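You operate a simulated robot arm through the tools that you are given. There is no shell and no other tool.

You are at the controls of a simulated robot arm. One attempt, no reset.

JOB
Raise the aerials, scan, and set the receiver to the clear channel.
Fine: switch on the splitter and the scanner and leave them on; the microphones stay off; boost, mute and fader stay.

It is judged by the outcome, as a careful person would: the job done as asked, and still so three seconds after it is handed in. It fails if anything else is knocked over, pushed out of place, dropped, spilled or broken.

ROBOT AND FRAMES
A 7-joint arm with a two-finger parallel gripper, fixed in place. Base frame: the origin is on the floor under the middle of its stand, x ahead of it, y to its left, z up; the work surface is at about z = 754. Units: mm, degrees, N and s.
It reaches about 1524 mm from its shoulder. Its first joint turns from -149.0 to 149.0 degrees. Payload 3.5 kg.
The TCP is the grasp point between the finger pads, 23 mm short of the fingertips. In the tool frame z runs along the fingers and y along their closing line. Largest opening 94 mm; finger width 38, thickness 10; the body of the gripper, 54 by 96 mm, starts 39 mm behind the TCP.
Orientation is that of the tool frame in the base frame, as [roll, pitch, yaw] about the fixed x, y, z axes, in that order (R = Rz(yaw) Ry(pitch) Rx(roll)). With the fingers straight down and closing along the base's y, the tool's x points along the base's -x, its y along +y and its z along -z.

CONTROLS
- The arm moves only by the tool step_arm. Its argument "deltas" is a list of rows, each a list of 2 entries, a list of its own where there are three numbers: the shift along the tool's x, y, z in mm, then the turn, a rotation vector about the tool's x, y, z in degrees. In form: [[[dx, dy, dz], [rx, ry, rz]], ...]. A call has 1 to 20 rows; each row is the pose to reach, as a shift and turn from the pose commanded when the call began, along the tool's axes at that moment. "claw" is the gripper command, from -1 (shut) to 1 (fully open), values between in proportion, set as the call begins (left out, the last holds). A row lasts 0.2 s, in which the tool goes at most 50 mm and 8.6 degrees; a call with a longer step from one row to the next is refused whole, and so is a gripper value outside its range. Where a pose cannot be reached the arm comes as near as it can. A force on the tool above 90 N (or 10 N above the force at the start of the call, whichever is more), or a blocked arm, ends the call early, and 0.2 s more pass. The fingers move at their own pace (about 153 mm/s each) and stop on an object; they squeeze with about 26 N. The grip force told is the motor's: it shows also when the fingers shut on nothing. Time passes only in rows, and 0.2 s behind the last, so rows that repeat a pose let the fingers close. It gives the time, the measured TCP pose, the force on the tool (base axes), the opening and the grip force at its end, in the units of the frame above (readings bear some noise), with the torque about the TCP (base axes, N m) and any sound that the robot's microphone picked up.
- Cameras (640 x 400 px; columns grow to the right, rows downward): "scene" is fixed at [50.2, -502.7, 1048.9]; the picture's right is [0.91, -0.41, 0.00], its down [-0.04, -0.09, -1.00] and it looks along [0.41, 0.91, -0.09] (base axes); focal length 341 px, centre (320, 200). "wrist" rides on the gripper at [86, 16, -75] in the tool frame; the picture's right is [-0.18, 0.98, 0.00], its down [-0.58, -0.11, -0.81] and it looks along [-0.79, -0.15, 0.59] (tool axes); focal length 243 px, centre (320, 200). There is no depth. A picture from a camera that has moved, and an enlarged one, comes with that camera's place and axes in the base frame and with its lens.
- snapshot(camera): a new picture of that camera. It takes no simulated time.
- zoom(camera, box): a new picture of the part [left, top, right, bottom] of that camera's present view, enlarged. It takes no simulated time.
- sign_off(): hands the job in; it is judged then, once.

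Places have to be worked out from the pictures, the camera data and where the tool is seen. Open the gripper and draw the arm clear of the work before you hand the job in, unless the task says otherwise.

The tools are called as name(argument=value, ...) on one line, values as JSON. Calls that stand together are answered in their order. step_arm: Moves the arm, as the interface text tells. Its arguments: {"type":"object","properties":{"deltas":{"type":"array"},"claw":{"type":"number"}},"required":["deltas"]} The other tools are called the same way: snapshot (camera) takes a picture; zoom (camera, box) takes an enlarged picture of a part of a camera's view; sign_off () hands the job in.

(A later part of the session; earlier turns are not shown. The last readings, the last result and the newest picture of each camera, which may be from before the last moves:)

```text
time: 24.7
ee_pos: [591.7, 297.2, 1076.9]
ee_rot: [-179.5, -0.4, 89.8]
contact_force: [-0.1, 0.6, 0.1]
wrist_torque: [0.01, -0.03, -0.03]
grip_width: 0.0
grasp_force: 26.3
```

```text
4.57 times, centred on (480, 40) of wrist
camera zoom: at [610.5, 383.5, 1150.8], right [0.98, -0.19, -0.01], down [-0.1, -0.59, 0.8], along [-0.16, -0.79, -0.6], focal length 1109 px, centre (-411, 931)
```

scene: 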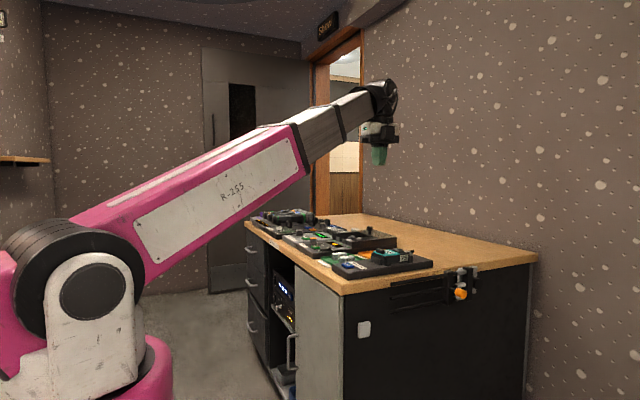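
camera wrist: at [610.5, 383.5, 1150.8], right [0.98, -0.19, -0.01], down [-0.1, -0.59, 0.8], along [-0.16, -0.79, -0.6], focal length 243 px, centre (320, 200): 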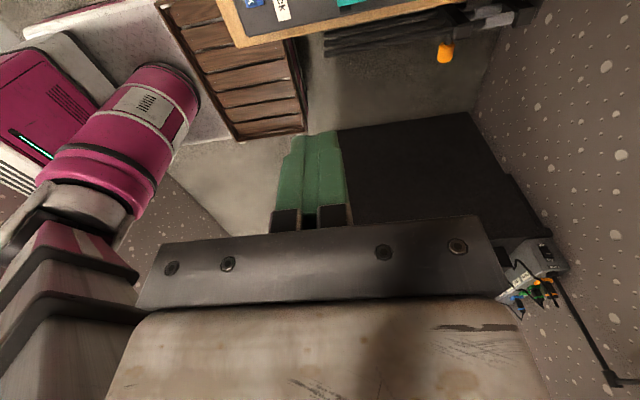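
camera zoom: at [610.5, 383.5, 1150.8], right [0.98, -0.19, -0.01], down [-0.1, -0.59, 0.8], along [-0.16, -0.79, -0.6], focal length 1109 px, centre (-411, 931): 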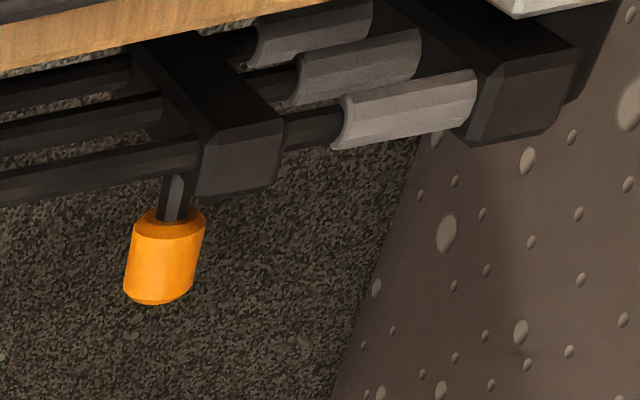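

From two views, the orange knob's tip centre is near (778, 156, 706), about 24 mm in diameter and pointing along -y. I now tilt the tool so the fingers point to +y with the camera on top, at a standoff above the aerials.

step_arm(deltas=[[[-17.6, 17.3, 8], [0, 6.43, 0]], [[-35.3, 34.6, 16], [0, 12.86, 0]], [[-53, 51.9, 24], [0, 19.29, 0]], [[-70.6, 69.1, 32], [0, 25.7, 0]], [[-88.2, 86.4, 42], [0, 32.1, 0]], [[-105.9, 103.7, 54], [0, 38.6, 0]], [[-123.5, 121, 66], [0, 45, 0]], [[-141, 138.3, 78], [0, 51.4, 0]], [[-158.8, 155.6, 90], [0, 57.9, 0]], [[-176.4, 172.9, 103], [0, 64.3, 0]], [[-194, 190, 117], [0, 70.7, 0]], [[-211.7, 207.4, 131], [0, 77.1, 0]], [[-229.4, 224.7, 144], [0, 83.6, 0]], [[-247, 242, 157], [0, 90, 0]]])

snapshot(camera="wrist")

snapshot(camera="scene")

```text
time: 27.7
ee_pos: [832.7, 51.7, 914.9]
ee_rot: [-44.4, -89.2, -45.5]
contact_force: [-0.2, -0.2, -1.1]
wrist_torque: [-0.01, 0.02, 0.03]
grip_width: 0.0
grasp_force: 26.0
```

```text
taken
camera wrist: at [851.0, -23.4, 1000.0], right [0.98, 0.0, -0.19], down [-0.12, -0.8, -0.59], along [-0.16, 0.6, -0.79], focal length 243 px, centre (320, 200)
```

wrist: 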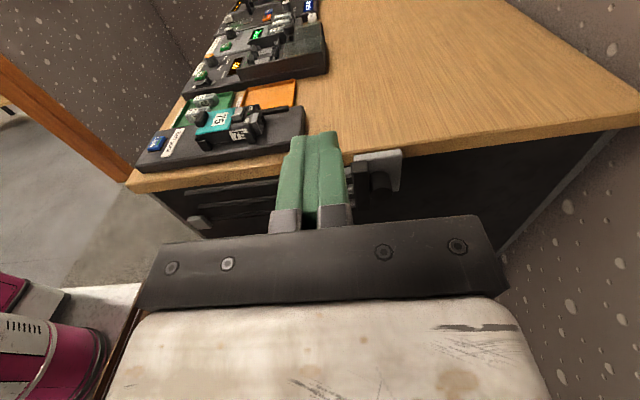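

```text
taken
```

scene: 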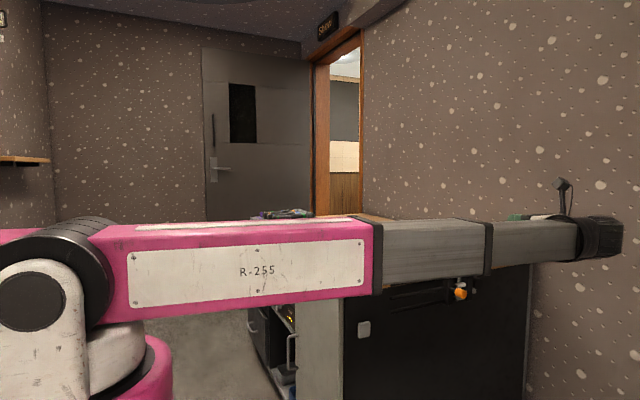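

Upright view from the -y side now. I zoom in on the aerial mount area.

zoom(camera="wrist", box=[170, 130, 430, 250])

zoom(camera="scene", box=[420, 255, 500, 315])

```text
2.46 times, centred on (300, 190) of wrist
camera zoom: at [851.0, -23.4, 1000.0], right [0.98, 0.0, -0.19], down [-0.12, -0.8, -0.59], along [-0.16, 0.6, -0.79], focal length 597 px, centre (369, 225)
```

zoom: 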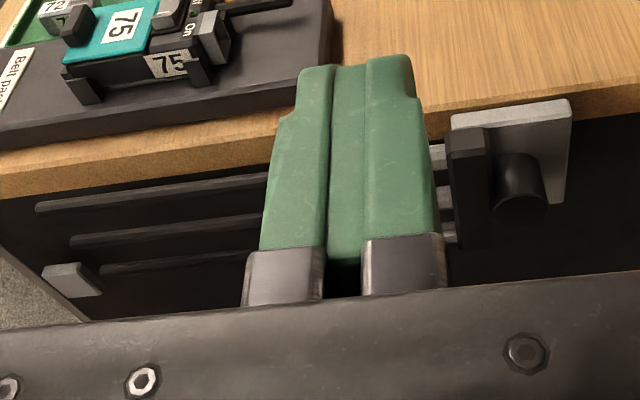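

```text
6.67 times, centred on (460, 285) of scene
camera zoom: at [50.2, -502.7, 1048.9], right [0.91, -0.41, 0.0], down [-0.04, -0.09, -1.0], along [0.41, 0.91, -0.09], focal length 2275 px, centre (-613, -367)
```

zoom: 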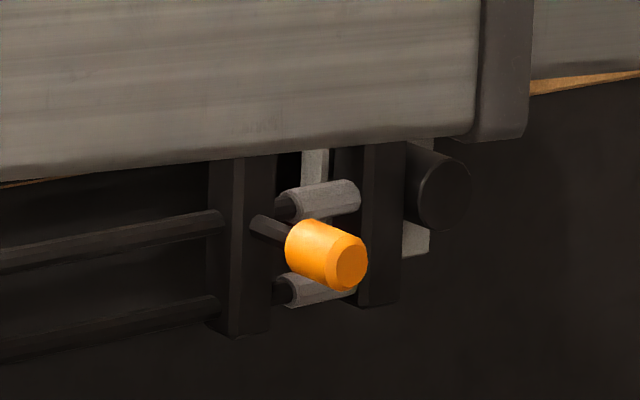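

The hub axis is at about (884, y, 709), so the orange knob swings on a ~106 mm radius. I lower toward the knob, roll the tool -45° (so the pads bear on the knob throughout the arc), and open the gripper partway.

step_arm(deltas=[[[-20, -7, 0], [0, 0, -5.6]], [[-40, -14, 0], [0, 0, -11.2]], [[-60, -21, 0], [0, 0, -16.9]], [[-80, -28, 0], [0, 0, -22.5]], [[-100, -35, 0], [0, 0, -28.1]], [[-120, -42, 0], [0, 0, -33.7]], [[-140, -48, 0], [0, 0, -39.4]], [[-155, -55, 0], [0, 0, -45]]], claw=0.1)

snapshot(camera="wrist")

snapshot(camera="scene")

```text
time: 29.5
ee_pos: [777.0, 52.8, 762.0]
ee_rot: [89.3, -45.5, -179.5]
contact_force: [0.1, 0.0, -1.6]
wrist_torque: [0.01, -0.01, 0.02]
grip_width: 51.8
grasp_force: 0.0
```

```text
taken
camera wrist: at [727.2, -20.8, 833.5], right [0.83, 0.0, 0.56], down [0.33, -0.8, -0.5], along [0.45, 0.6, -0.66], focal length 243 px, centre (320, 200)
```

wrist: 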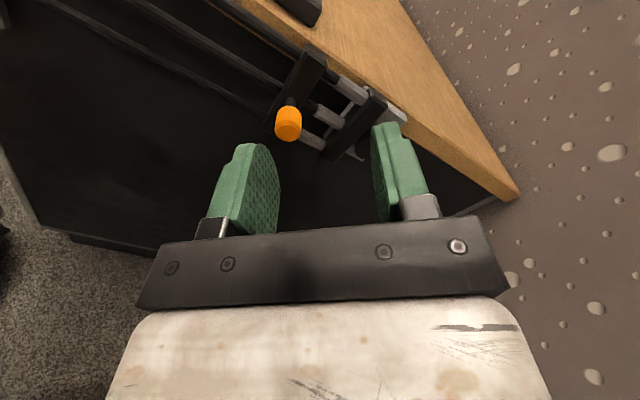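

```text
taken
```

scene: 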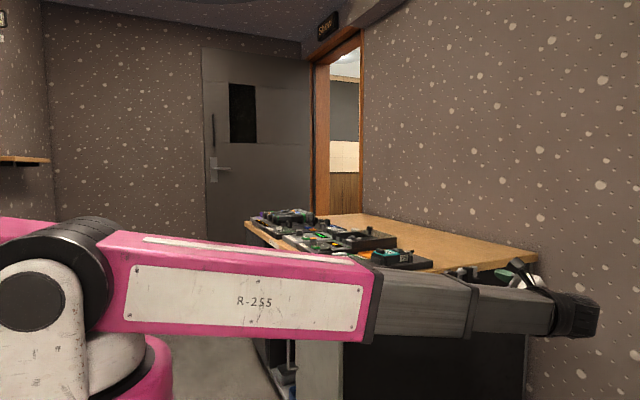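

Handle is between the open fingers' line of approach in this view. I zoom to refine its position.

zoom(camera="wrist", box=[230, 30, 430, 170])

```text
2.86 times, centred on (330, 100) of wrist
camera zoom: at [727.2, -20.8, 833.5], right [0.83, 0.0, 0.56], down [0.33, -0.8, -0.5], along [0.45, 0.6, -0.66], focal length 693 px, centre (291, 486)
```

zoom: 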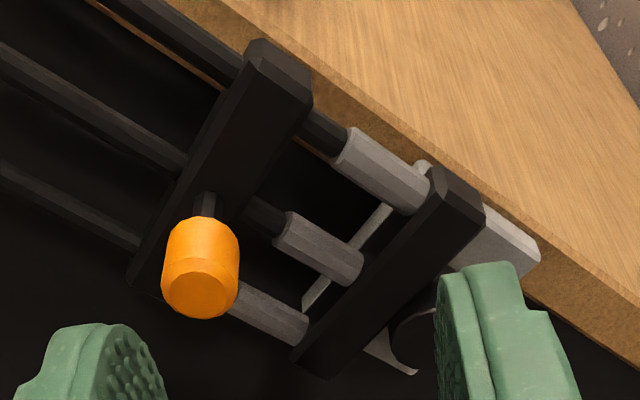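

Knob centre is at about (779, 168, 706). I move down to line up with the knob axis, then advance to just short of it.

step_arm(deltas=[[[-20.6, -18.9, 0], [0, 0, 0]], [[-41.3, -37.8, 0], [0, 0, 0]], [[-41.3, -37.8, 30], [0, 0, 0]], [[-41.3, -37.8, 60], [0, 0, 0]], [[-41.3, -37.8, 70], [0, 0, 0]]])

snapshot(camera="wrist")

snapshot(camera="scene")

```text
time: 30.7
ee_pos: [778.8, 120.6, 706.2]
ee_rot: [89.4, -45.5, -179.6]
contact_force: [0.7, 1.3, 0.4]
wrist_torque: [-0.03, 0.0, 0.02]
grip_width: 51.5
grasp_force: 0.0
```

```text
taken
camera wrist: at [729.3, 47.6, 777.1], right [0.83, -0.01, 0.56], down [0.33, -0.8, -0.5], along [0.45, 0.6, -0.67], focal length 243 px, centre (320, 200)
```

wrist: 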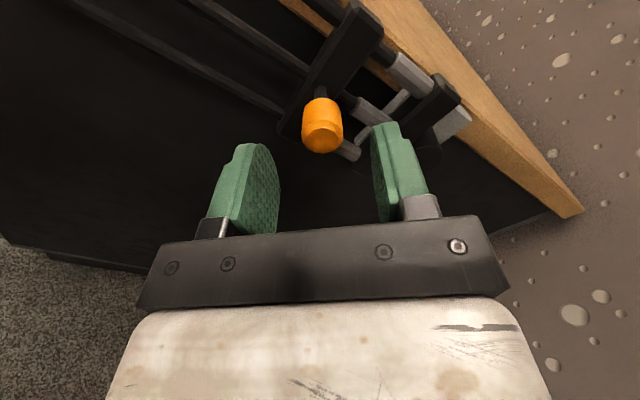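

```text
taken
```

scene: 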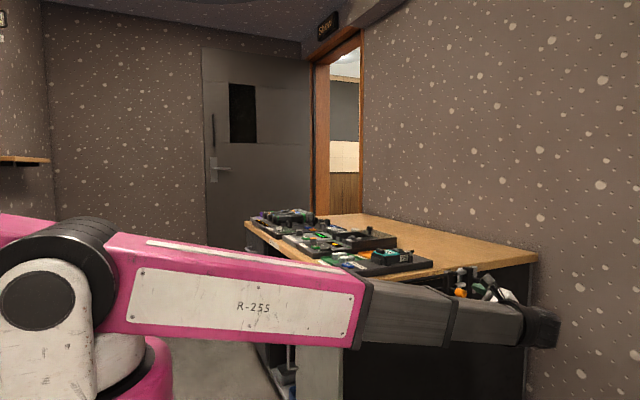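

The knob is centred between the fingers to within ~2 mm. I advance 42 mm so the pads surround it, tips stopping short of the bar.

step_arm(deltas=[[[0, 1, 12], [0, 0, 0]], [[0, 1, 24], [0, 0, 0]], [[0, 1, 34], [0, 0, 0]], [[0, 1, 42], [0, 0, 0]]])

snapshot(camera="wrist")

zoom(camera="scene", box=[420, 250, 560, 350])

```text
time: 31.7
ee_pos: [780.7, 163.9, 706.4]
ee_rot: [89.4, -45.5, -179.7]
contact_force: [-0.6, -0.2, 0.2]
wrist_torque: [-0.03, 0.02, 0.02]
grip_width: 51.7
grasp_force: 0.1
```

```text
taken
camera wrist: at [731.6, 89.9, 778.5], right [0.83, -0.01, 0.56], down [0.33, -0.8, -0.5], along [0.45, 0.6, -0.67], focal length 243 px, centre (320, 200)
```

wrist: 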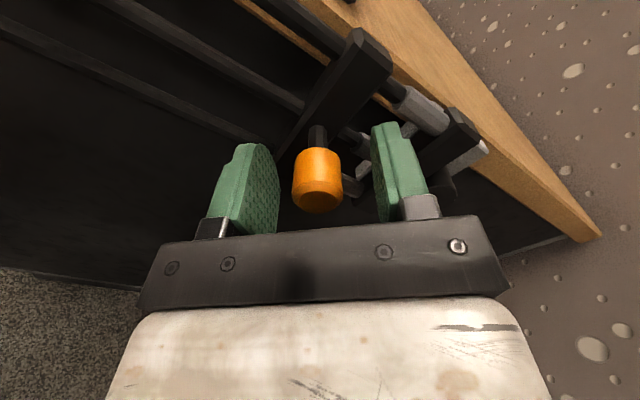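

```text
4.00 times, centred on (490, 300) of scene
camera zoom: at [50.2, -502.7, 1048.9], right [0.91, -0.41, 0.0], down [-0.04, -0.09, -1.0], along [0.41, 0.91, -0.09], focal length 1365 px, centre (-360, -200)
```

zoom: 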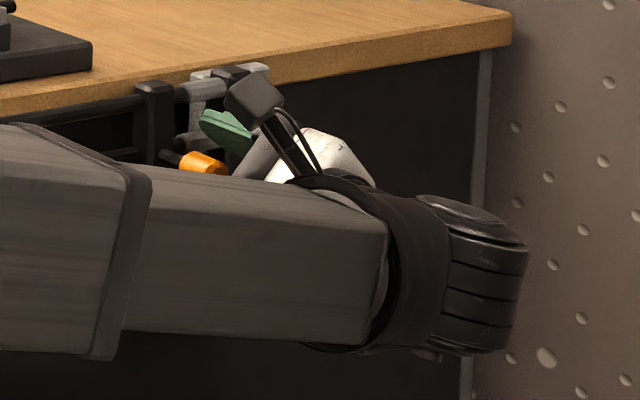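

The knob is well between the pads; I close the gripper on it.

step_arm(deltas=[[[0, 0, 0], [0, 0, 0]], [[0, 0, 0], [0, 0, 0]], [[0, 0, 0], [0, 0, 0]]], claw=-1)

snapshot(camera="wrist")

```text
time: 32.5
ee_pos: [779.9, 164.7, 705.8]
ee_rot: [89.4, -45.6, -179.5]
contact_force: [-12.8, -2.8, -7.9]
wrist_torque: [-0.53, 0.36, 0.47]
grip_width: 23.1
grasp_force: 44.7
```

```text
taken
camera wrist: at [730.7, 90.0, 778.3], right [0.83, 0.0, 0.56], down [0.33, -0.8, -0.5], along [0.45, 0.6, -0.67], focal length 243 px, centre (320, 200)
```

wrist: 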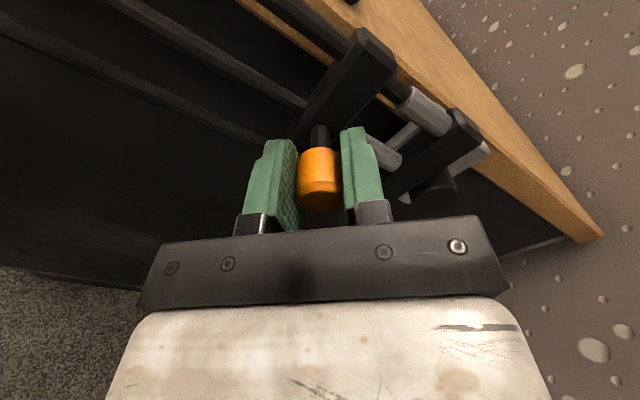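

Gripped at 23 mm with about 15 N side load — good. I start the arc about the hub, 20° first, in small steps while rolling the tool slightly, to check the forces.

step_arm(deltas=[[[3.2, 3.2, 0], [0, 0, 1.25]], [[6.4, 6.4, 0], [0, 0, 2.5]], [[9.3, 9.9, 0], [0, 0, 3.75]], [[12.2, 13.4, 0], [0, 0, 5]], [[14.9, 17.1, 0], [0, 0, 6.2]], [[17.4, 20.9, 0], [0, 0, 7.5]], [[19.7, 24.8, 0], [0, 0, 8.7]], [[21.9, 28.75, 0], [0, 0, 10]]])

snapshot(camera="wrist")

snapshot(camera="scene")

```text
time: 34.3
ee_pos: [783.9, 163.5, 741.8]
ee_rot: [89.2, -55.6, -179.2]
contact_force: [-17.0, 5.9, -4.5]
wrist_torque: [-0.18, 0.57, 0.54]
grip_width: 23.5
grasp_force: 44.4
```

```text
taken
camera wrist: at [749.2, 89.8, 821.0], right [0.92, 0.0, 0.4], down [0.24, -0.8, -0.55], along [0.33, 0.6, -0.73], focal length 243 px, centre (320, 200)
```

wrist: 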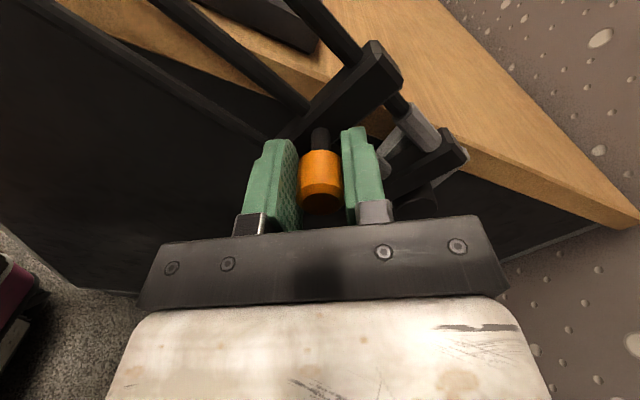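

```text
taken
```

scene: 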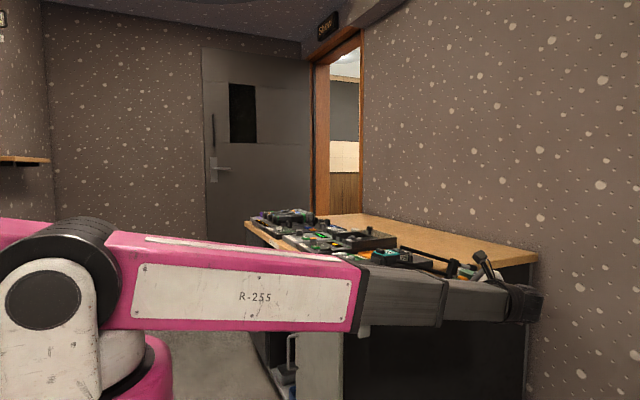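

The bar follows the knob smoothly with modest forces (about 18 N). I continue the arc to about 59°.

step_arm(deltas=[[[5.5, 7.25, 0], [0, 0, 2.5]], [[9.9, 15.2, 0], [0, 0, 5]], [[13.6, 23.5, 0], [0, 0, 7.5]], [[16.6, 32.1, 0], [0, 0, 10]], [[18.8, 40.9, 0], [0, 0, 12.5]], [[20.3, 49.9, 0], [0, 0, 15]], [[20.9, 58.9, 0], [0, 0, 17.5]], [[20.7, 68, 0], [0, 0, 20]]])

snapshot(camera="wrist")

snapshot(camera="scene")

```text
time: 36.1
ee_pos: [829.8, 163.8, 798.0]
ee_rot: [88.4, -75.5, -178.5]
contact_force: [-5.4, 2.2, 0.9]
wrist_torque: [-0.05, 0.06, 0.61]
grip_width: 22.9
grasp_force: 44.5
```

```text
taken
camera wrist: at [825.2, 89.4, 884.5], right [1.0, 0.0, 0.07], down [0.04, -0.8, -0.6], along [0.06, 0.6, -0.8], focal length 243 px, centre (320, 200)
```

wrist: 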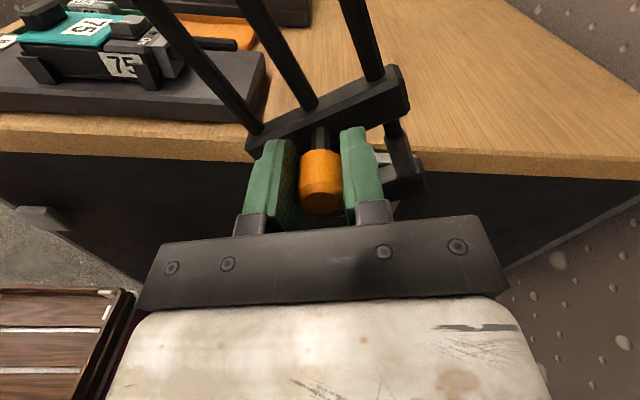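

```text
taken
```

scene: 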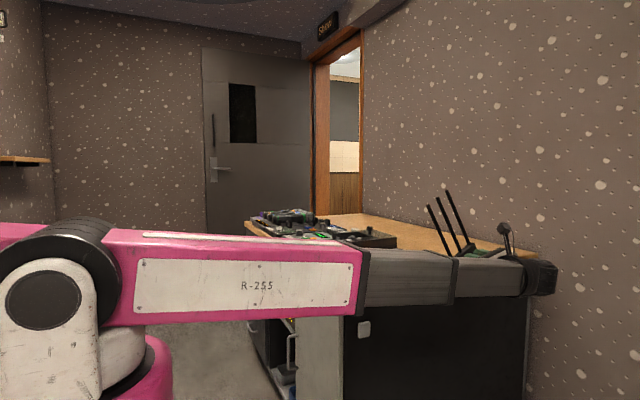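

About 60° raised with forces under 6 N. I continue the arc to ~84° and check.

step_arm(deltas=[[[2.3, 8.8, 0], [0, 0, 2.5]], [[3.7, 17.8, 0], [0, 0, 5]], [[4.3, 26.8, 0], [0, 0, 7.5]], [[4.2, 35.9, 0], [0, 0, 10]], [[3.2, 44.9, 0], [0, 0, 12.5]]])

snapshot(camera="wrist")

snapshot(camera="scene")

```text
time: 37.3
ee_pos: [872.1, 163.5, 812.8]
ee_rot: [73.6, -88.0, -163.8]
contact_force: [-6.3, -0.6, 5.2]
wrist_torque: [0.62, 0.45, 0.7]
grip_width: 23.6
grasp_force: 45.4
```

```text
taken
camera wrist: at [885.7, 89.2, 898.4], right [0.99, 0.0, -0.15], down [-0.09, -0.8, -0.59], along [-0.12, 0.6, -0.79], focal length 243 px, centre (320, 200)
```

wrist: 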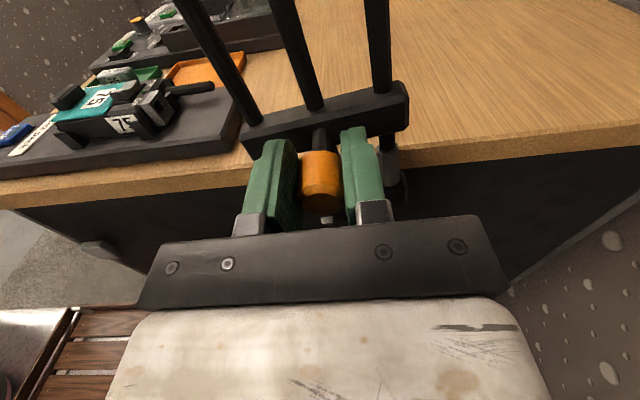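

```text
taken
```

scene: 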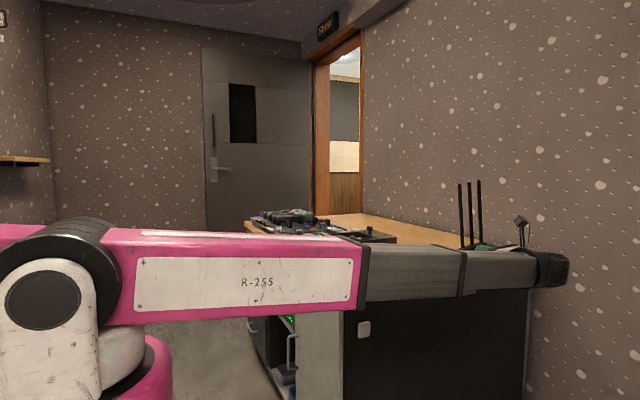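

The rods are nearly vertical and the rack LEDs seem to have turned green; I zoom in on both.

zoom(camera="scene", box=[240, 300, 310, 345])

zoom(camera="scene", box=[420, 160, 580, 300])

```text
8.89 times, centred on (275, 322) of scene
camera zoom: at [50.2, -502.7, 1048.9], right [0.91, -0.41, 0.0], down [-0.04, -0.09, -1.0], along [0.41, 0.91, -0.09], focal length 3033 px, centre (720, -889)
```

zoom: 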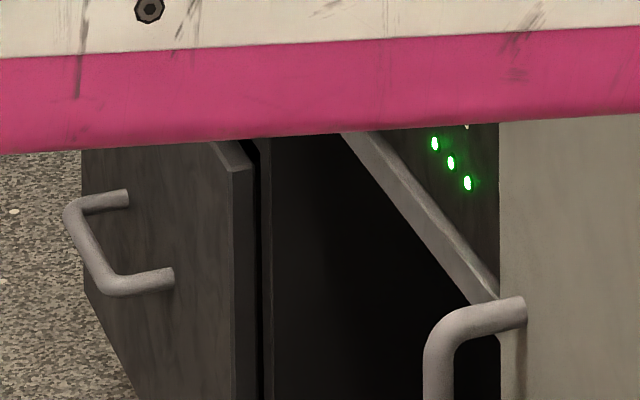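

```text
2.86 times, centred on (500, 230) of scene
camera zoom: at [50.2, -502.7, 1048.9], right [0.91, -0.41, 0.0], down [-0.04, -0.09, -1.0], along [0.41, 0.91, -0.09], focal length 975 px, centre (-194, 114)
```

zoom: 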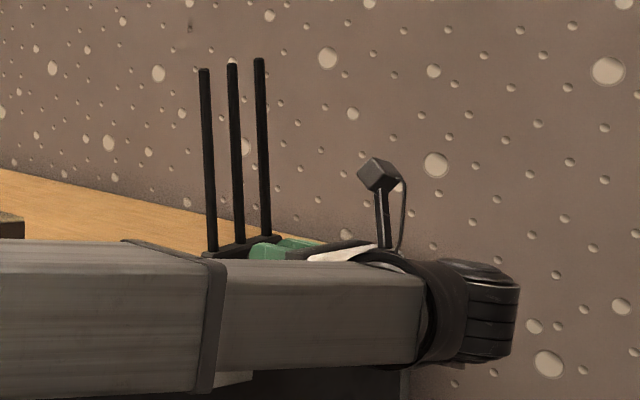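

All three aerial LEDs are green. I nudge on to vertical/the mechanical stop so it stays up on its own.

step_arm(deltas=[[[0.2, 3.5, 0], [0, 0, 1]], [[0.3, 7.3, 0], [0, 0, 2]], [[0.2, 10, 0], [0, 0, 2.5]], [[0, 12.7, 0], [0, 0, 2.5]]])

zoom(camera="scene", box=[420, 160, 580, 300])

snapshot(camera="wrist")

```text
time: 38.3
ee_pos: [884.7, 163.6, 813.4]
ee_rot: [-51.0, -89.3, -39.1]
contact_force: [-5.1, 9.3, 9.3]
wrist_torque: [0.71, 0.37, 0.54]
grip_width: 23.8
grasp_force: 45.4
```

```text
2.86 times, centred on (500, 230) of scene
camera zoom: at [50.2, -502.7, 1048.9], right [0.91, -0.41, 0.0], down [-0.04, -0.09, -1.0], along [0.41, 0.91, -0.09], focal length 975 px, centre (-194, 114)
```

zoom: 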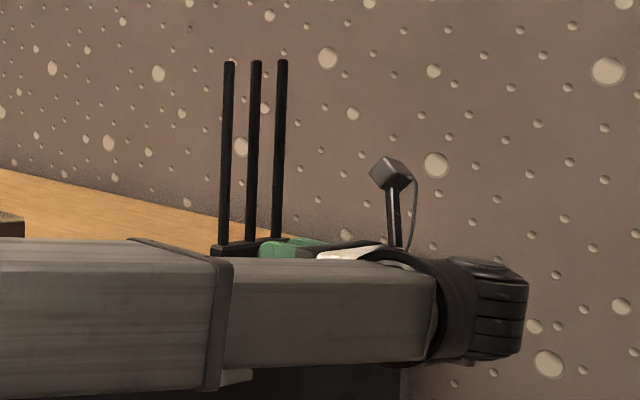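

```text
taken
camera wrist: at [901.7, 89.3, 897.9], right [0.98, 0.0, -0.19], down [-0.11, -0.8, -0.59], along [-0.16, 0.6, -0.79], focal length 243 px, centre (320, 200)
```

wrist: 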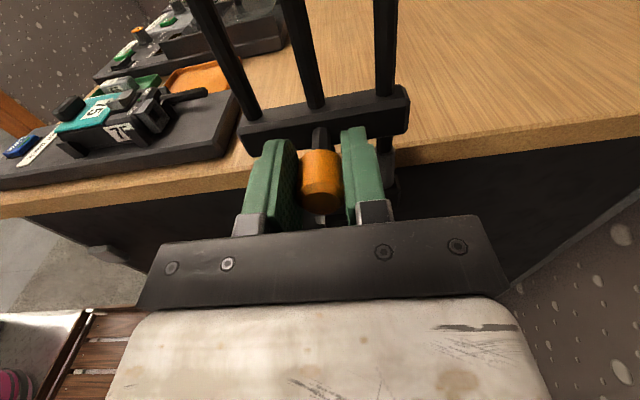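

The rods are now vertical (the small lean matches the camera's perspective). I loosen the grip slightly to see whether the frame holds by itself.

step_arm(deltas=[[[0, 0, 0], [0, 0, 0]], [[0, 0, 0], [0, 0, 0]], [[0, 0, 0], [0, 0, 0]]], claw=-0.3)

zoom(camera="scene", box=[420, 160, 580, 300])

snapshot(camera="wrist")

```text
time: 39.1
ee_pos: [885.2, 163.2, 813.0]
ee_rot: [-52.9, -89.2, -37.1]
contact_force: [0.2, -0.6, 1.2]
wrist_torque: [0.06, 0.02, 0.01]
grip_width: 32.8
grasp_force: 0.0
```

```text
2.86 times, centred on (500, 230) of scene
camera zoom: at [50.2, -502.7, 1048.9], right [0.91, -0.41, 0.0], down [-0.04, -0.09, -1.0], along [0.41, 0.91, -0.09], focal length 975 px, centre (-194, 114)
```

zoom: 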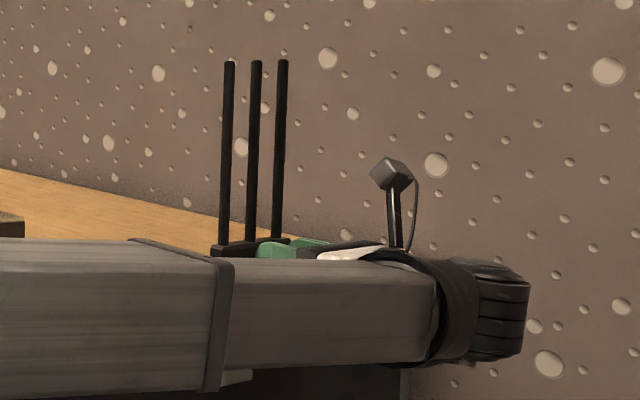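

```text
taken
camera wrist: at [901.9, 88.8, 897.5], right [0.98, 0.0, -0.19], down [-0.12, -0.8, -0.59], along [-0.16, 0.6, -0.79], focal length 243 px, centre (320, 200)
```

wrist: 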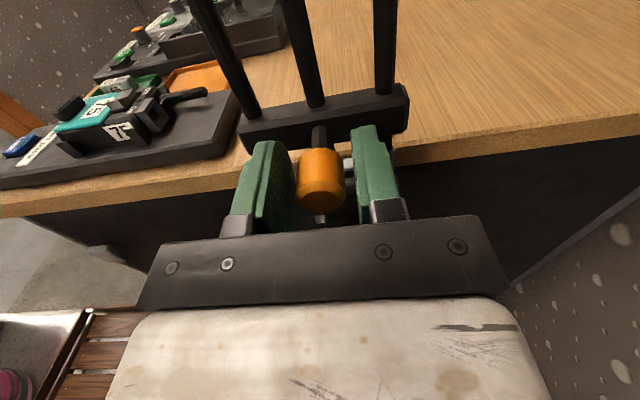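

The frame holds at vertical by itself. I open the fingers and withdraw in -y.

step_arm(deltas=[[[0, 0, 0], [0, 0, 0]], [[0, 0, -10], [0, 0, 0]], [[0, 0, -30], [0, 0, 0]], [[0, 0, -60], [0, 0, 0]], [[0, 0, -100], [0, 0, 0]], [[0, 0, -130], [0, 0, 0]]], claw=0.1)

snapshot(camera="wrist")

snapshot(camera="scene")

```text
time: 40.5
ee_pos: [886.7, 33.7, 812.7]
ee_rot: [-52.1, -89.3, -38.0]
contact_force: [-0.5, 0.1, 0.2]
wrist_torque: [-0.02, 0.03, -0.01]
grip_width: 51.9
grasp_force: 0.1
```

```text
taken
camera wrist: at [904.1, -40.7, 897.1], right [0.98, 0.0, -0.19], down [-0.11, -0.8, -0.59], along [-0.16, 0.6, -0.79], focal length 243 px, centre (320, 200)
```

wrist: 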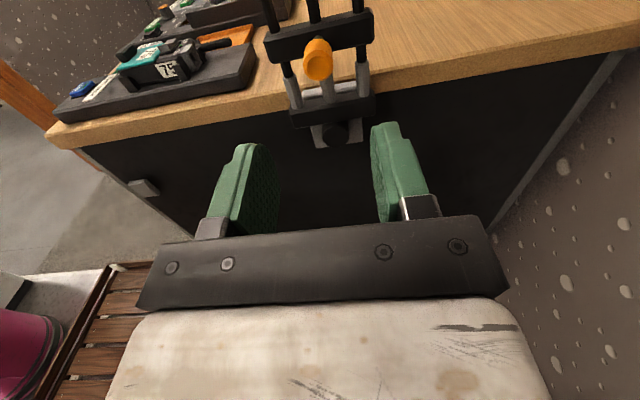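

```text
taken
```

scene: 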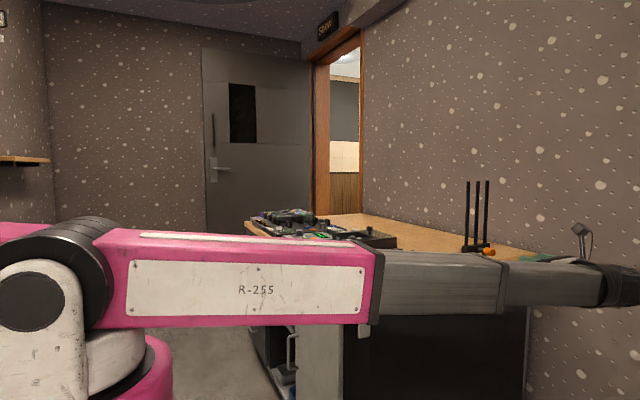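

Aerials are up and standing. I now retrace: move to -x and up away from the rods, then tilt the tool back to fingers-down above the bench.

step_arm(deltas=[[[24, -34, 0], [0, 0, 0]], [[48, -68, 0], [0, 0, 0]], [[72, -102, 0], [0, 0, 0]], [[96, -136, 0], [0, 0, 0]], [[120, -170, 0], [0, 0, 0]], [[144, -204, 0], [0, 0, 0]], [[167, -237, 0], [0, 0, 0]], [[174.5, -241.5, 19.8], [0, -6.9, 0]], [[181.9, -246, 39.5], [0, -13.8, 0]], [[189.4, -250.4, 59.3], [0, -20.8, 0]], [[196.8, -254.9, 79], [0, -27.7, 0]], [[204.3, -259.3, 98.8], [0, -34.6, 0]], [[211.8, -263.8, 118.6], [0, -41.5, 0]], [[219.2, -268.2, 138.4], [0, -48.5, 0]], [[226.7, -272.7, 158], [0, -55.4, 0]], [[234.2, -277.2, 178], [0, -62.3, 0]], [[241.6, -281.6, 197.7], [0, -69.2, 0]], [[249, -286, 217.5], [0, -76.2, 0]], [[256.5, -290.5, 237.2], [0, -83.1, 0]], [[264, -295, 257], [0, -90, 0]]], claw=-1)

snapshot(camera="scene")

```text
time: 44.7
ee_pos: [592.2, 288.7, 1081.4]
ee_rot: [-179.7, -0.5, 89.9]
contact_force: [-1.6, 0.5, -0.5]
wrist_torque: [0.03, -0.01, 0.02]
grip_width: 0.0
grasp_force: 26.2
```

```text
taken
```

scene: 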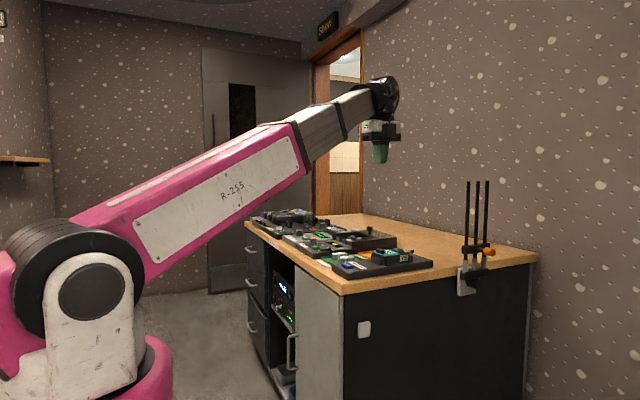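

Aerials stand vertical with LEDs green. I yaw the tool back while moving over to the bay side.

zoom(camera="scene", box=[250, 255, 310, 325])

step_arm(deltas=[[[27.8, -18.6, 0], [0, 0, -6.9]], [[55.5, -37.2, 0], [0, 0, -13.8]], [[83.3, -55.8, 0], [0, 0, -20.8]], [[111, -74.5, 0], [0, 0, -27.7]], [[138.8, -93, 0], [0, 0, -34.6]], [[166.6, -111.7, 0], [0, 0, -41.5]], [[194.4, -130.3, 0], [0, 0, -48.5]], [[222, -149, 0], [0, 0, -55.4]], [[250, -167.5, 0], [0, 0, -62.3]], [[277.7, -186, 0], [0, 0, -69.2]], [[305.5, -204.8, 0], [0, 0, -76.2]], [[333, -223.4, 0], [0, 0, -83.1]], [[361, -242, 0], [0, 0, -90]]])

```text
5.71 times, centred on (280, 290) of scene
camera zoom: at [50.2, -502.7, 1048.9], right [0.91, -0.41, 0.0], down [-0.04, -0.09, -1.0], along [0.41, 0.91, -0.09], focal length 1950 px, centre (549, -314)
```

zoom: 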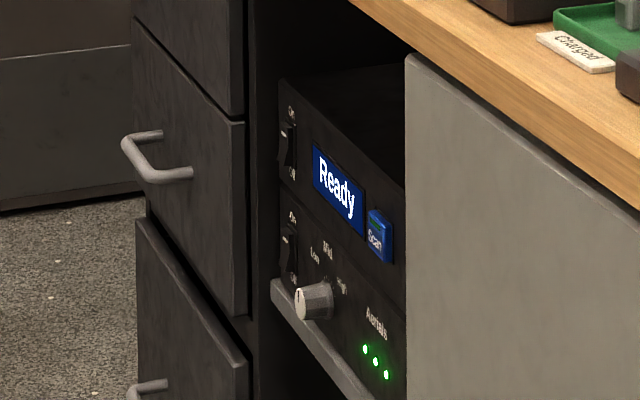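

```text
time: 47.5
ee_pos: [351.2, 651.5, 1085.0]
ee_rot: [179.6, -0.5, 180.0]
contact_force: [-0.8, -0.1, -0.8]
wrist_torque: [-0.03, -0.01, 0.03]
grip_width: 0.1
grasp_force: 26.1
```

The scanner reads "Ready". I go down in front of the bay and tilt the fingers to +x in line with the Scan button (480, 726, 552).

step_arm(deltas=[[[20.5, 10, 39.4], [0, 0, 0]], [[41, 20, 78.8], [0, 0, 0]], [[61.5, 30, 118], [0, 0, 0]], [[82, 40, 157.5], [0, 0, 0]], [[102.5, 50, 197], [0, 0, 0]], [[123, 60, 236], [0, 0, 0]], [[143.5, 70, 276], [0, 0, 0]], [[164, 80, 315], [0, 0, 0]], [[154.6, 79.6, 333], [0, -7.5, 0]], [[145, 79.2, 351], [0, -15, 0]], [[136, 78.8, 369.6], [0, -22.5, 0]], [[126, 78.4, 388], [0, -30, 0]], [[117, 78, 406], [0, -37.5, 0]], [[107.6, 77.6, 424], [0, -45, 0]], [[98, 77, 442.4], [0, -52.5, 0]], [[89, 76.6, 460.6], [0, -60, 0]], [[79.4, 76.2, 478.8], [0, -67.5, 0]], [[70, 75.8, 497], [0, -75, 0]], [[60.6, 75.4, 515], [0, -82.5, 0]], [[51, 75, 533], [0, -90, 0]]])

snapshot(camera="wrist")

zoom(camera="scene", box=[220, 235, 320, 335])

```text
time: 51.7
ee_pos: [294.5, 728.3, 551.0]
ee_rot: [133.0, 89.5, 133.1]
contact_force: [0.5, 1.4, 0.5]
wrist_torque: [0.01, 0.0, -0.01]
grip_width: 0.2
grasp_force: 25.9
```

```text
taken
camera wrist: at [220.2, 746.6, 465.2], right [0.0, 0.98, 0.19], down [-0.8, -0.11, 0.59], along [0.6, -0.15, 0.79], focal length 243 px, centre (320, 200)
```

wrist: 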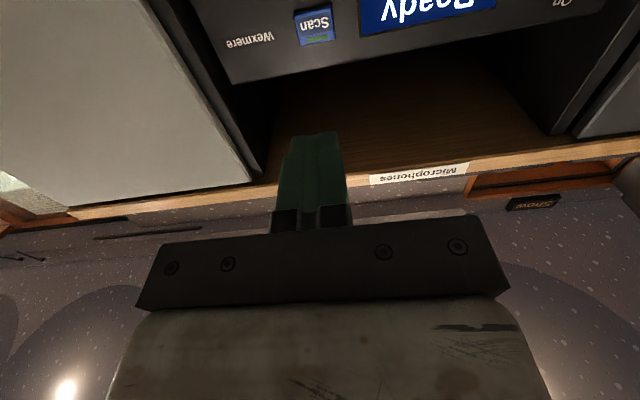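

```text
4.00 times, centred on (270, 285) of scene
camera zoom: at [50.2, -502.7, 1048.9], right [0.91, -0.41, 0.0], down [-0.04, -0.09, -1.0], along [0.41, 0.91, -0.09], focal length 1365 px, centre (520, -140)
```

zoom: 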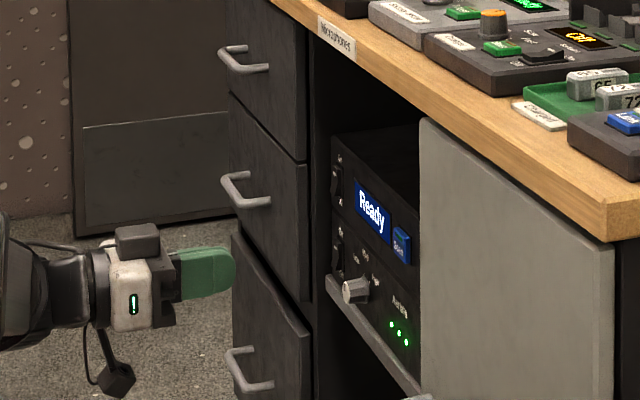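

Scan button refined to about (483, 727, 548). I advance to just in front of it.

step_arm(deltas=[[[3, -1, 40], [0, 0, 0]], [[3, -1, 80], [0, 0, 0]], [[3, -1, 115], [0, 0, 0]], [[3, -1, 135], [0, 0, 0]], [[3, -1, 145], [0, 0, 0]]])

snapshot(camera="wrist")

zoom(camera="scene", box=[250, 255, 310, 325])

```text
time: 52.9
ee_pos: [440.1, 730.1, 547.7]
ee_rot: [143.3, 89.3, 143.3]
contact_force: [-0.2, -0.2, 0.6]
wrist_torque: [0.03, -0.02, 0.02]
grip_width: 0.2
grasp_force: 26.3
```

```text
taken
camera wrist: at [365.8, 747.0, 461.3], right [0.0, 0.98, 0.19], down [-0.8, -0.11, 0.59], along [0.6, -0.15, 0.79], focal length 243 px, centre (320, 200)
```

wrist: 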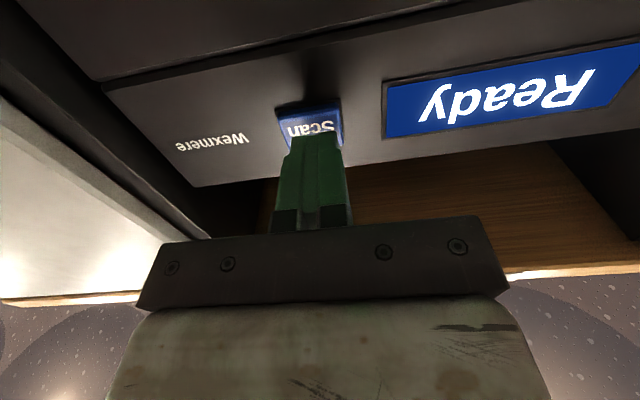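

```text
5.71 times, centred on (280, 290) of scene
camera zoom: at [50.2, -502.7, 1048.9], right [0.91, -0.41, 0.0], down [-0.04, -0.09, -1.0], along [0.41, 0.91, -0.09], focal length 1950 px, centre (549, -314)
```

zoom: 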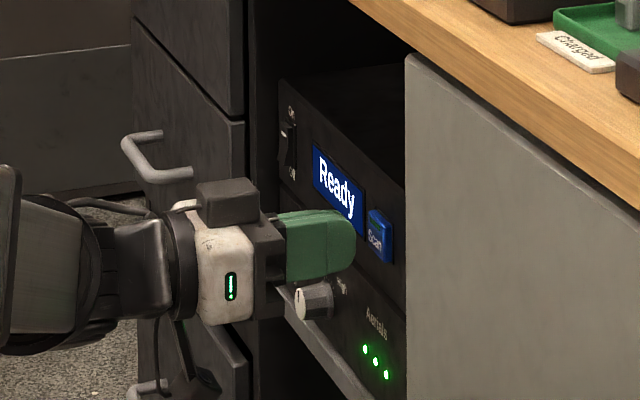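

The fingertip is right in front of Scan. I press gently in small steps, then hold a moment.

step_arm(deltas=[[[0, -3, 4], [0, 0, 0]], [[0, -3, 8], [0, 0, 0]], [[0, -3, 11], [0, 0, 0]], [[0, -3, 14], [0, 0, 0]], [[0, -3, 16], [0, 0, 0]], [[0, -3, 18], [0, 0, 0]]])

zoom(camera="scene", box=[250, 255, 310, 325])

snapshot(camera="wrist")

```text
time: 54.3
ee_pos: [457.8, 725.4, 549.2]
ee_rot: [142.2, 89.3, 142.2]
contact_force: [-3.7, 1.5, 0.9]
wrist_torque: [-0.03, -0.05, 0.04]
grip_width: 0.3
grasp_force: 25.9
heard: click
```

```text
5.71 times, centred on (280, 290) of scene
camera zoom: at [50.2, -502.7, 1048.9], right [0.91, -0.41, 0.0], down [-0.04, -0.09, -1.0], along [0.41, 0.91, -0.09], focal length 1950 px, centre (549, -314)
```

zoom: 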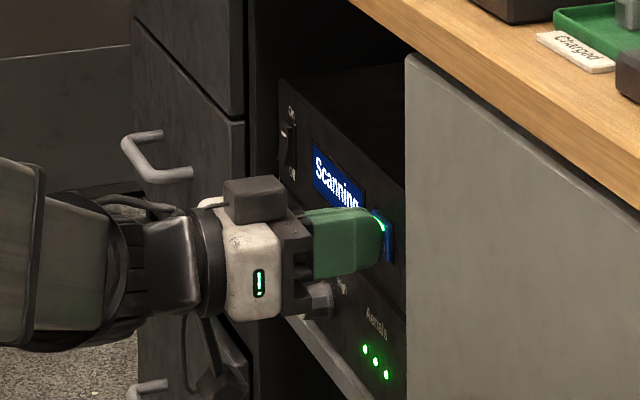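

```text
taken
camera wrist: at [383.2, 742.7, 462.1], right [0.0, 0.98, 0.19], down [-0.8, -0.11, 0.59], along [0.6, -0.15, 0.79], focal length 243 px, centre (320, 200)
```

wrist: 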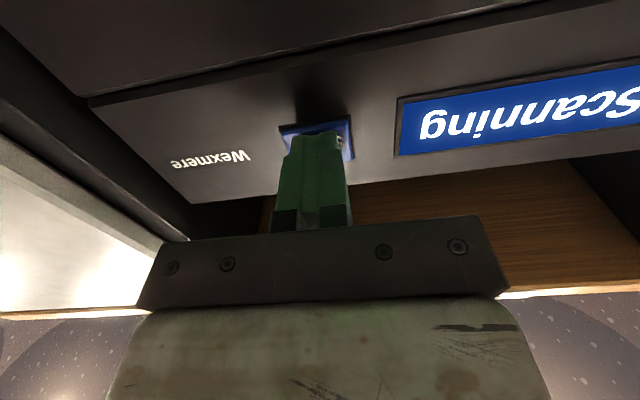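

A click, and it's "Scanning". I back straight off and let the scan run.

step_arm(deltas=[[[0, 0, -10], [0, 0, 0]], [[0, 0, -40], [0, 0, 0]], [[0, 0, -80], [0, 0, 0]], [[0, 0, -120], [0, 0, 0]], [[0, 0, -150], [0, 0, 0]], [[0, 0, -150], [0, 0, 0]], [[0, 0, -150], [0, 0, 0]], [[0, 0, -150], [0, 0, 0]], [[0, 0, -150], [0, 0, 0]]])

zoom(camera="scene", box=[250, 255, 310, 325])

```text
time: 56.3
ee_pos: [307.2, 724.9, 549.2]
ee_rot: [142.6, 89.3, 142.5]
contact_force: [-0.1, -0.3, 0.7]
wrist_torque: [0.02, -0.03, -0.01]
grip_width: 0.1
grasp_force: 26.3
```

```text
5.71 times, centred on (280, 290) of scene
camera zoom: at [50.2, -502.7, 1048.9], right [0.91, -0.41, 0.0], down [-0.04, -0.09, -1.0], along [0.41, 0.91, -0.09], focal length 1950 px, centre (549, -314)
```

zoom: 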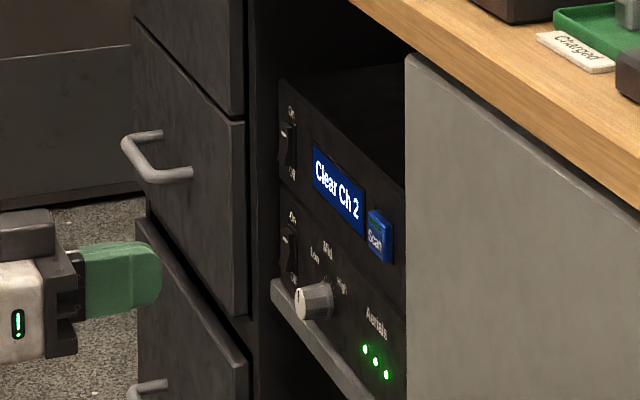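

The scanner shows "Clear Ch 2". I retrace up to a fingers-down pose above the bench edge to look at the receiver's channel selector.

step_arm(deltas=[[[-18.2, 0, -9.4], [0, 7.5, 0]], [[-36.4, 0, -18.8], [0, 15, 0]], [[-54.6, 0, -28.2], [0, 22.5, 0]], [[-72.8, 0, -37.6], [0, 30, 0]], [[-91, 0, -47], [0, 37.5, 0]], [[-109.2, 0, -56.4], [0, 45, 0]], [[-127.4, 0, -65.8], [0, 52.5, 0]], [[-145.6, 0, -75.2], [0, 60, 0]], [[-163.8, 0, -84.6], [0, 67.5, 0]], [[-182, 0, -94], [0, 75, 0]], [[-200.2, 0, -103.4], [0, 82.5, 0]], [[-218.4, 0, -113], [0, 90, 0]], [[-255, 9.4, -96], [0, 90, 0]], [[-292, 18.8, -79], [0, 90, 0]], [[-329, 28.2, -62], [0, 90, 0]], [[-366, 37.6, -45], [0, 90, 0]], [[-403, 47, -28], [0, 90, 0]], [[-440, 56.4, -11], [0, 90, 0]], [[-477, 65.8, 6], [0, 90, 0]], [[-514, 75, 23], [0, 90, 0]]])

snapshot(camera="wrist")

snapshot(camera="scene")

zoom(camera="scene", box=[250, 255, 310, 325])

```text
time: 60.5
ee_pos: [336.1, 795.4, 1064.7]
ee_rot: [179.5, -0.5, -180.0]
contact_force: [0.4, 0.0, -0.1]
wrist_torque: [-0.03, -0.01, 0.03]
grip_width: 0.0
grasp_force: 25.9
```

```text
taken
camera wrist: at [251.0, 812.2, 1139.2], right [0.18, 0.98, 0.01], down [0.59, -0.12, 0.8], along [0.79, -0.14, -0.6], focal length 243 px, centre (320, 200)
```

wrist: 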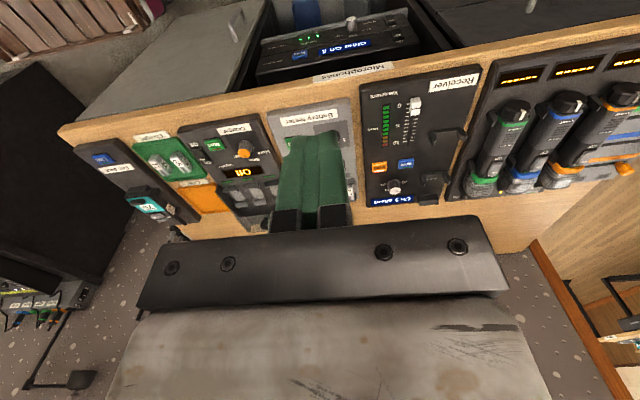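

```text
taken
```

scene: 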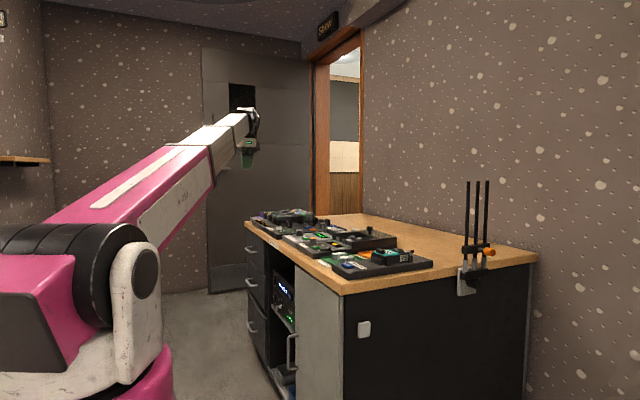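

```text
5.71 times, centred on (280, 290) of scene
camera zoom: at [50.2, -502.7, 1048.9], right [0.91, -0.41, 0.0], down [-0.04, -0.09, -1.0], along [0.41, 0.91, -0.09], focal length 1950 px, centre (549, -314)
```

zoom: 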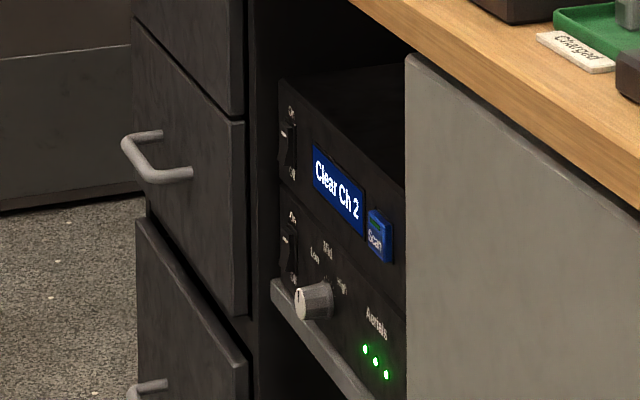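

The result holds at "Clear Ch 2". The receiver display now reads something like "Ch 3 ..."; I zoom in on it.

zoom(camera="wrist", box=[350, 60, 490, 215])

zoom(camera="wrist", box=[360, 150, 460, 212])

zoom(camera="scene", box=[275, 205, 335, 245])

```text
2.58 times, centred on (420, 138) of wrist
camera zoom: at [251.0, 812.2, 1139.2], right [0.18, 0.98, 0.01], down [0.59, -0.12, 0.8], along [0.79, -0.14, -0.6], focal length 626 px, centre (62, 361)
```

zoom: 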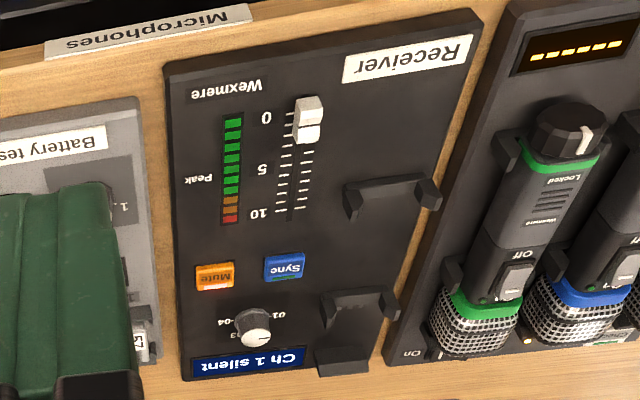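

```text
6.40 times, centred on (410, 181) of wrist
camera zoom: at [251.0, 812.2, 1139.2], right [0.18, 0.98, 0.01], down [0.59, -0.12, 0.8], along [0.79, -0.14, -0.6], focal length 1553 px, centre (-256, 322)
```

zoom: 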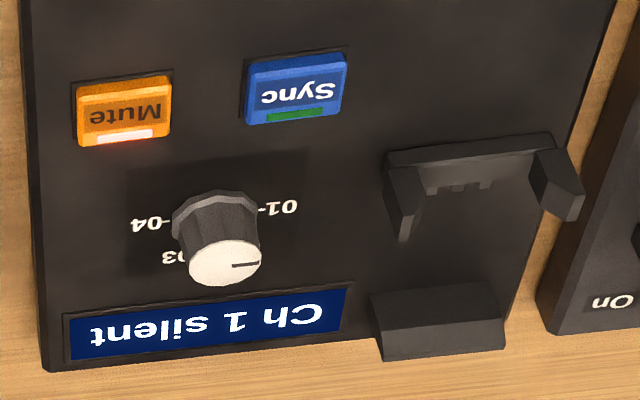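

```text
10.00 times, centred on (305, 225) of scene
camera zoom: at [50.2, -502.7, 1048.9], right [0.91, -0.41, 0.0], down [-0.04, -0.09, -1.0], along [0.41, 0.91, -0.09], focal length 3412 px, centre (470, -50)
```

zoom: 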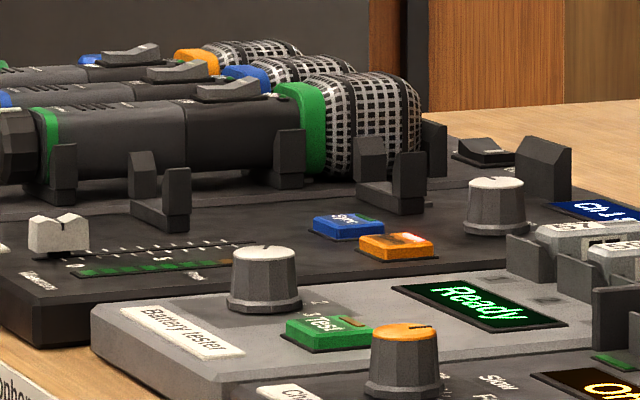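

The receiver is on "Ch 1 silent" with the knob at 01; it needs 02. Knob top is at about (698, 903, 801). I move closer above it for a good look at the dial markings and surroundings.

step_arm(deltas=[[[-38, 10.6, 17], [0, 0, 0]], [[-76, 21.2, 34], [0, 0, 0]], [[-114, 31.9, 51], [0, 0, 0]], [[-152, 42.5, 68], [0, 0, 0]], [[-190, 53, 85], [0, 0, 0]], [[-228, 63.8, 102], [0, 0, 0]], [[-266, 74.4, 118], [0, 0, 0]], [[-304, 85, 135], [0, 0, 0]]])

snapshot(camera="wrist")

zoom(camera="wrist", box=[260, 40, 440, 150])

```text
time: 62.3
ee_pos: [636.8, 880.9, 927.2]
ee_rot: [179.6, -0.6, -179.9]
contact_force: [-0.2, 0.8, -0.2]
wrist_torque: [-0.03, -0.02, 0.03]
grip_width: 0.0
grasp_force: 26.0
```

```text
taken
camera wrist: at [551.9, 898.0, 1002.0], right [0.18, 0.98, 0.01], down [0.59, -0.11, 0.8], along [0.79, -0.14, -0.6], focal length 243 px, centre (320, 200)
```

wrist: 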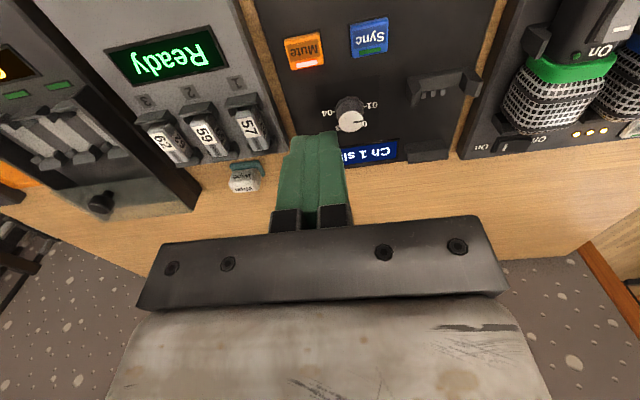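

```text
3.56 times, centred on (350, 95) of wrist
camera zoom: at [551.9, 898.0, 1002.0], right [0.18, 0.98, 0.01], down [0.59, -0.11, 0.8], along [0.79, -0.14, -0.6], focal length 863 px, centre (213, 573)
```

zoom: 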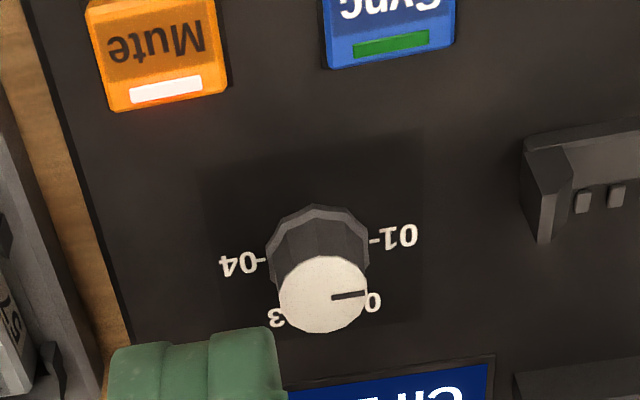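

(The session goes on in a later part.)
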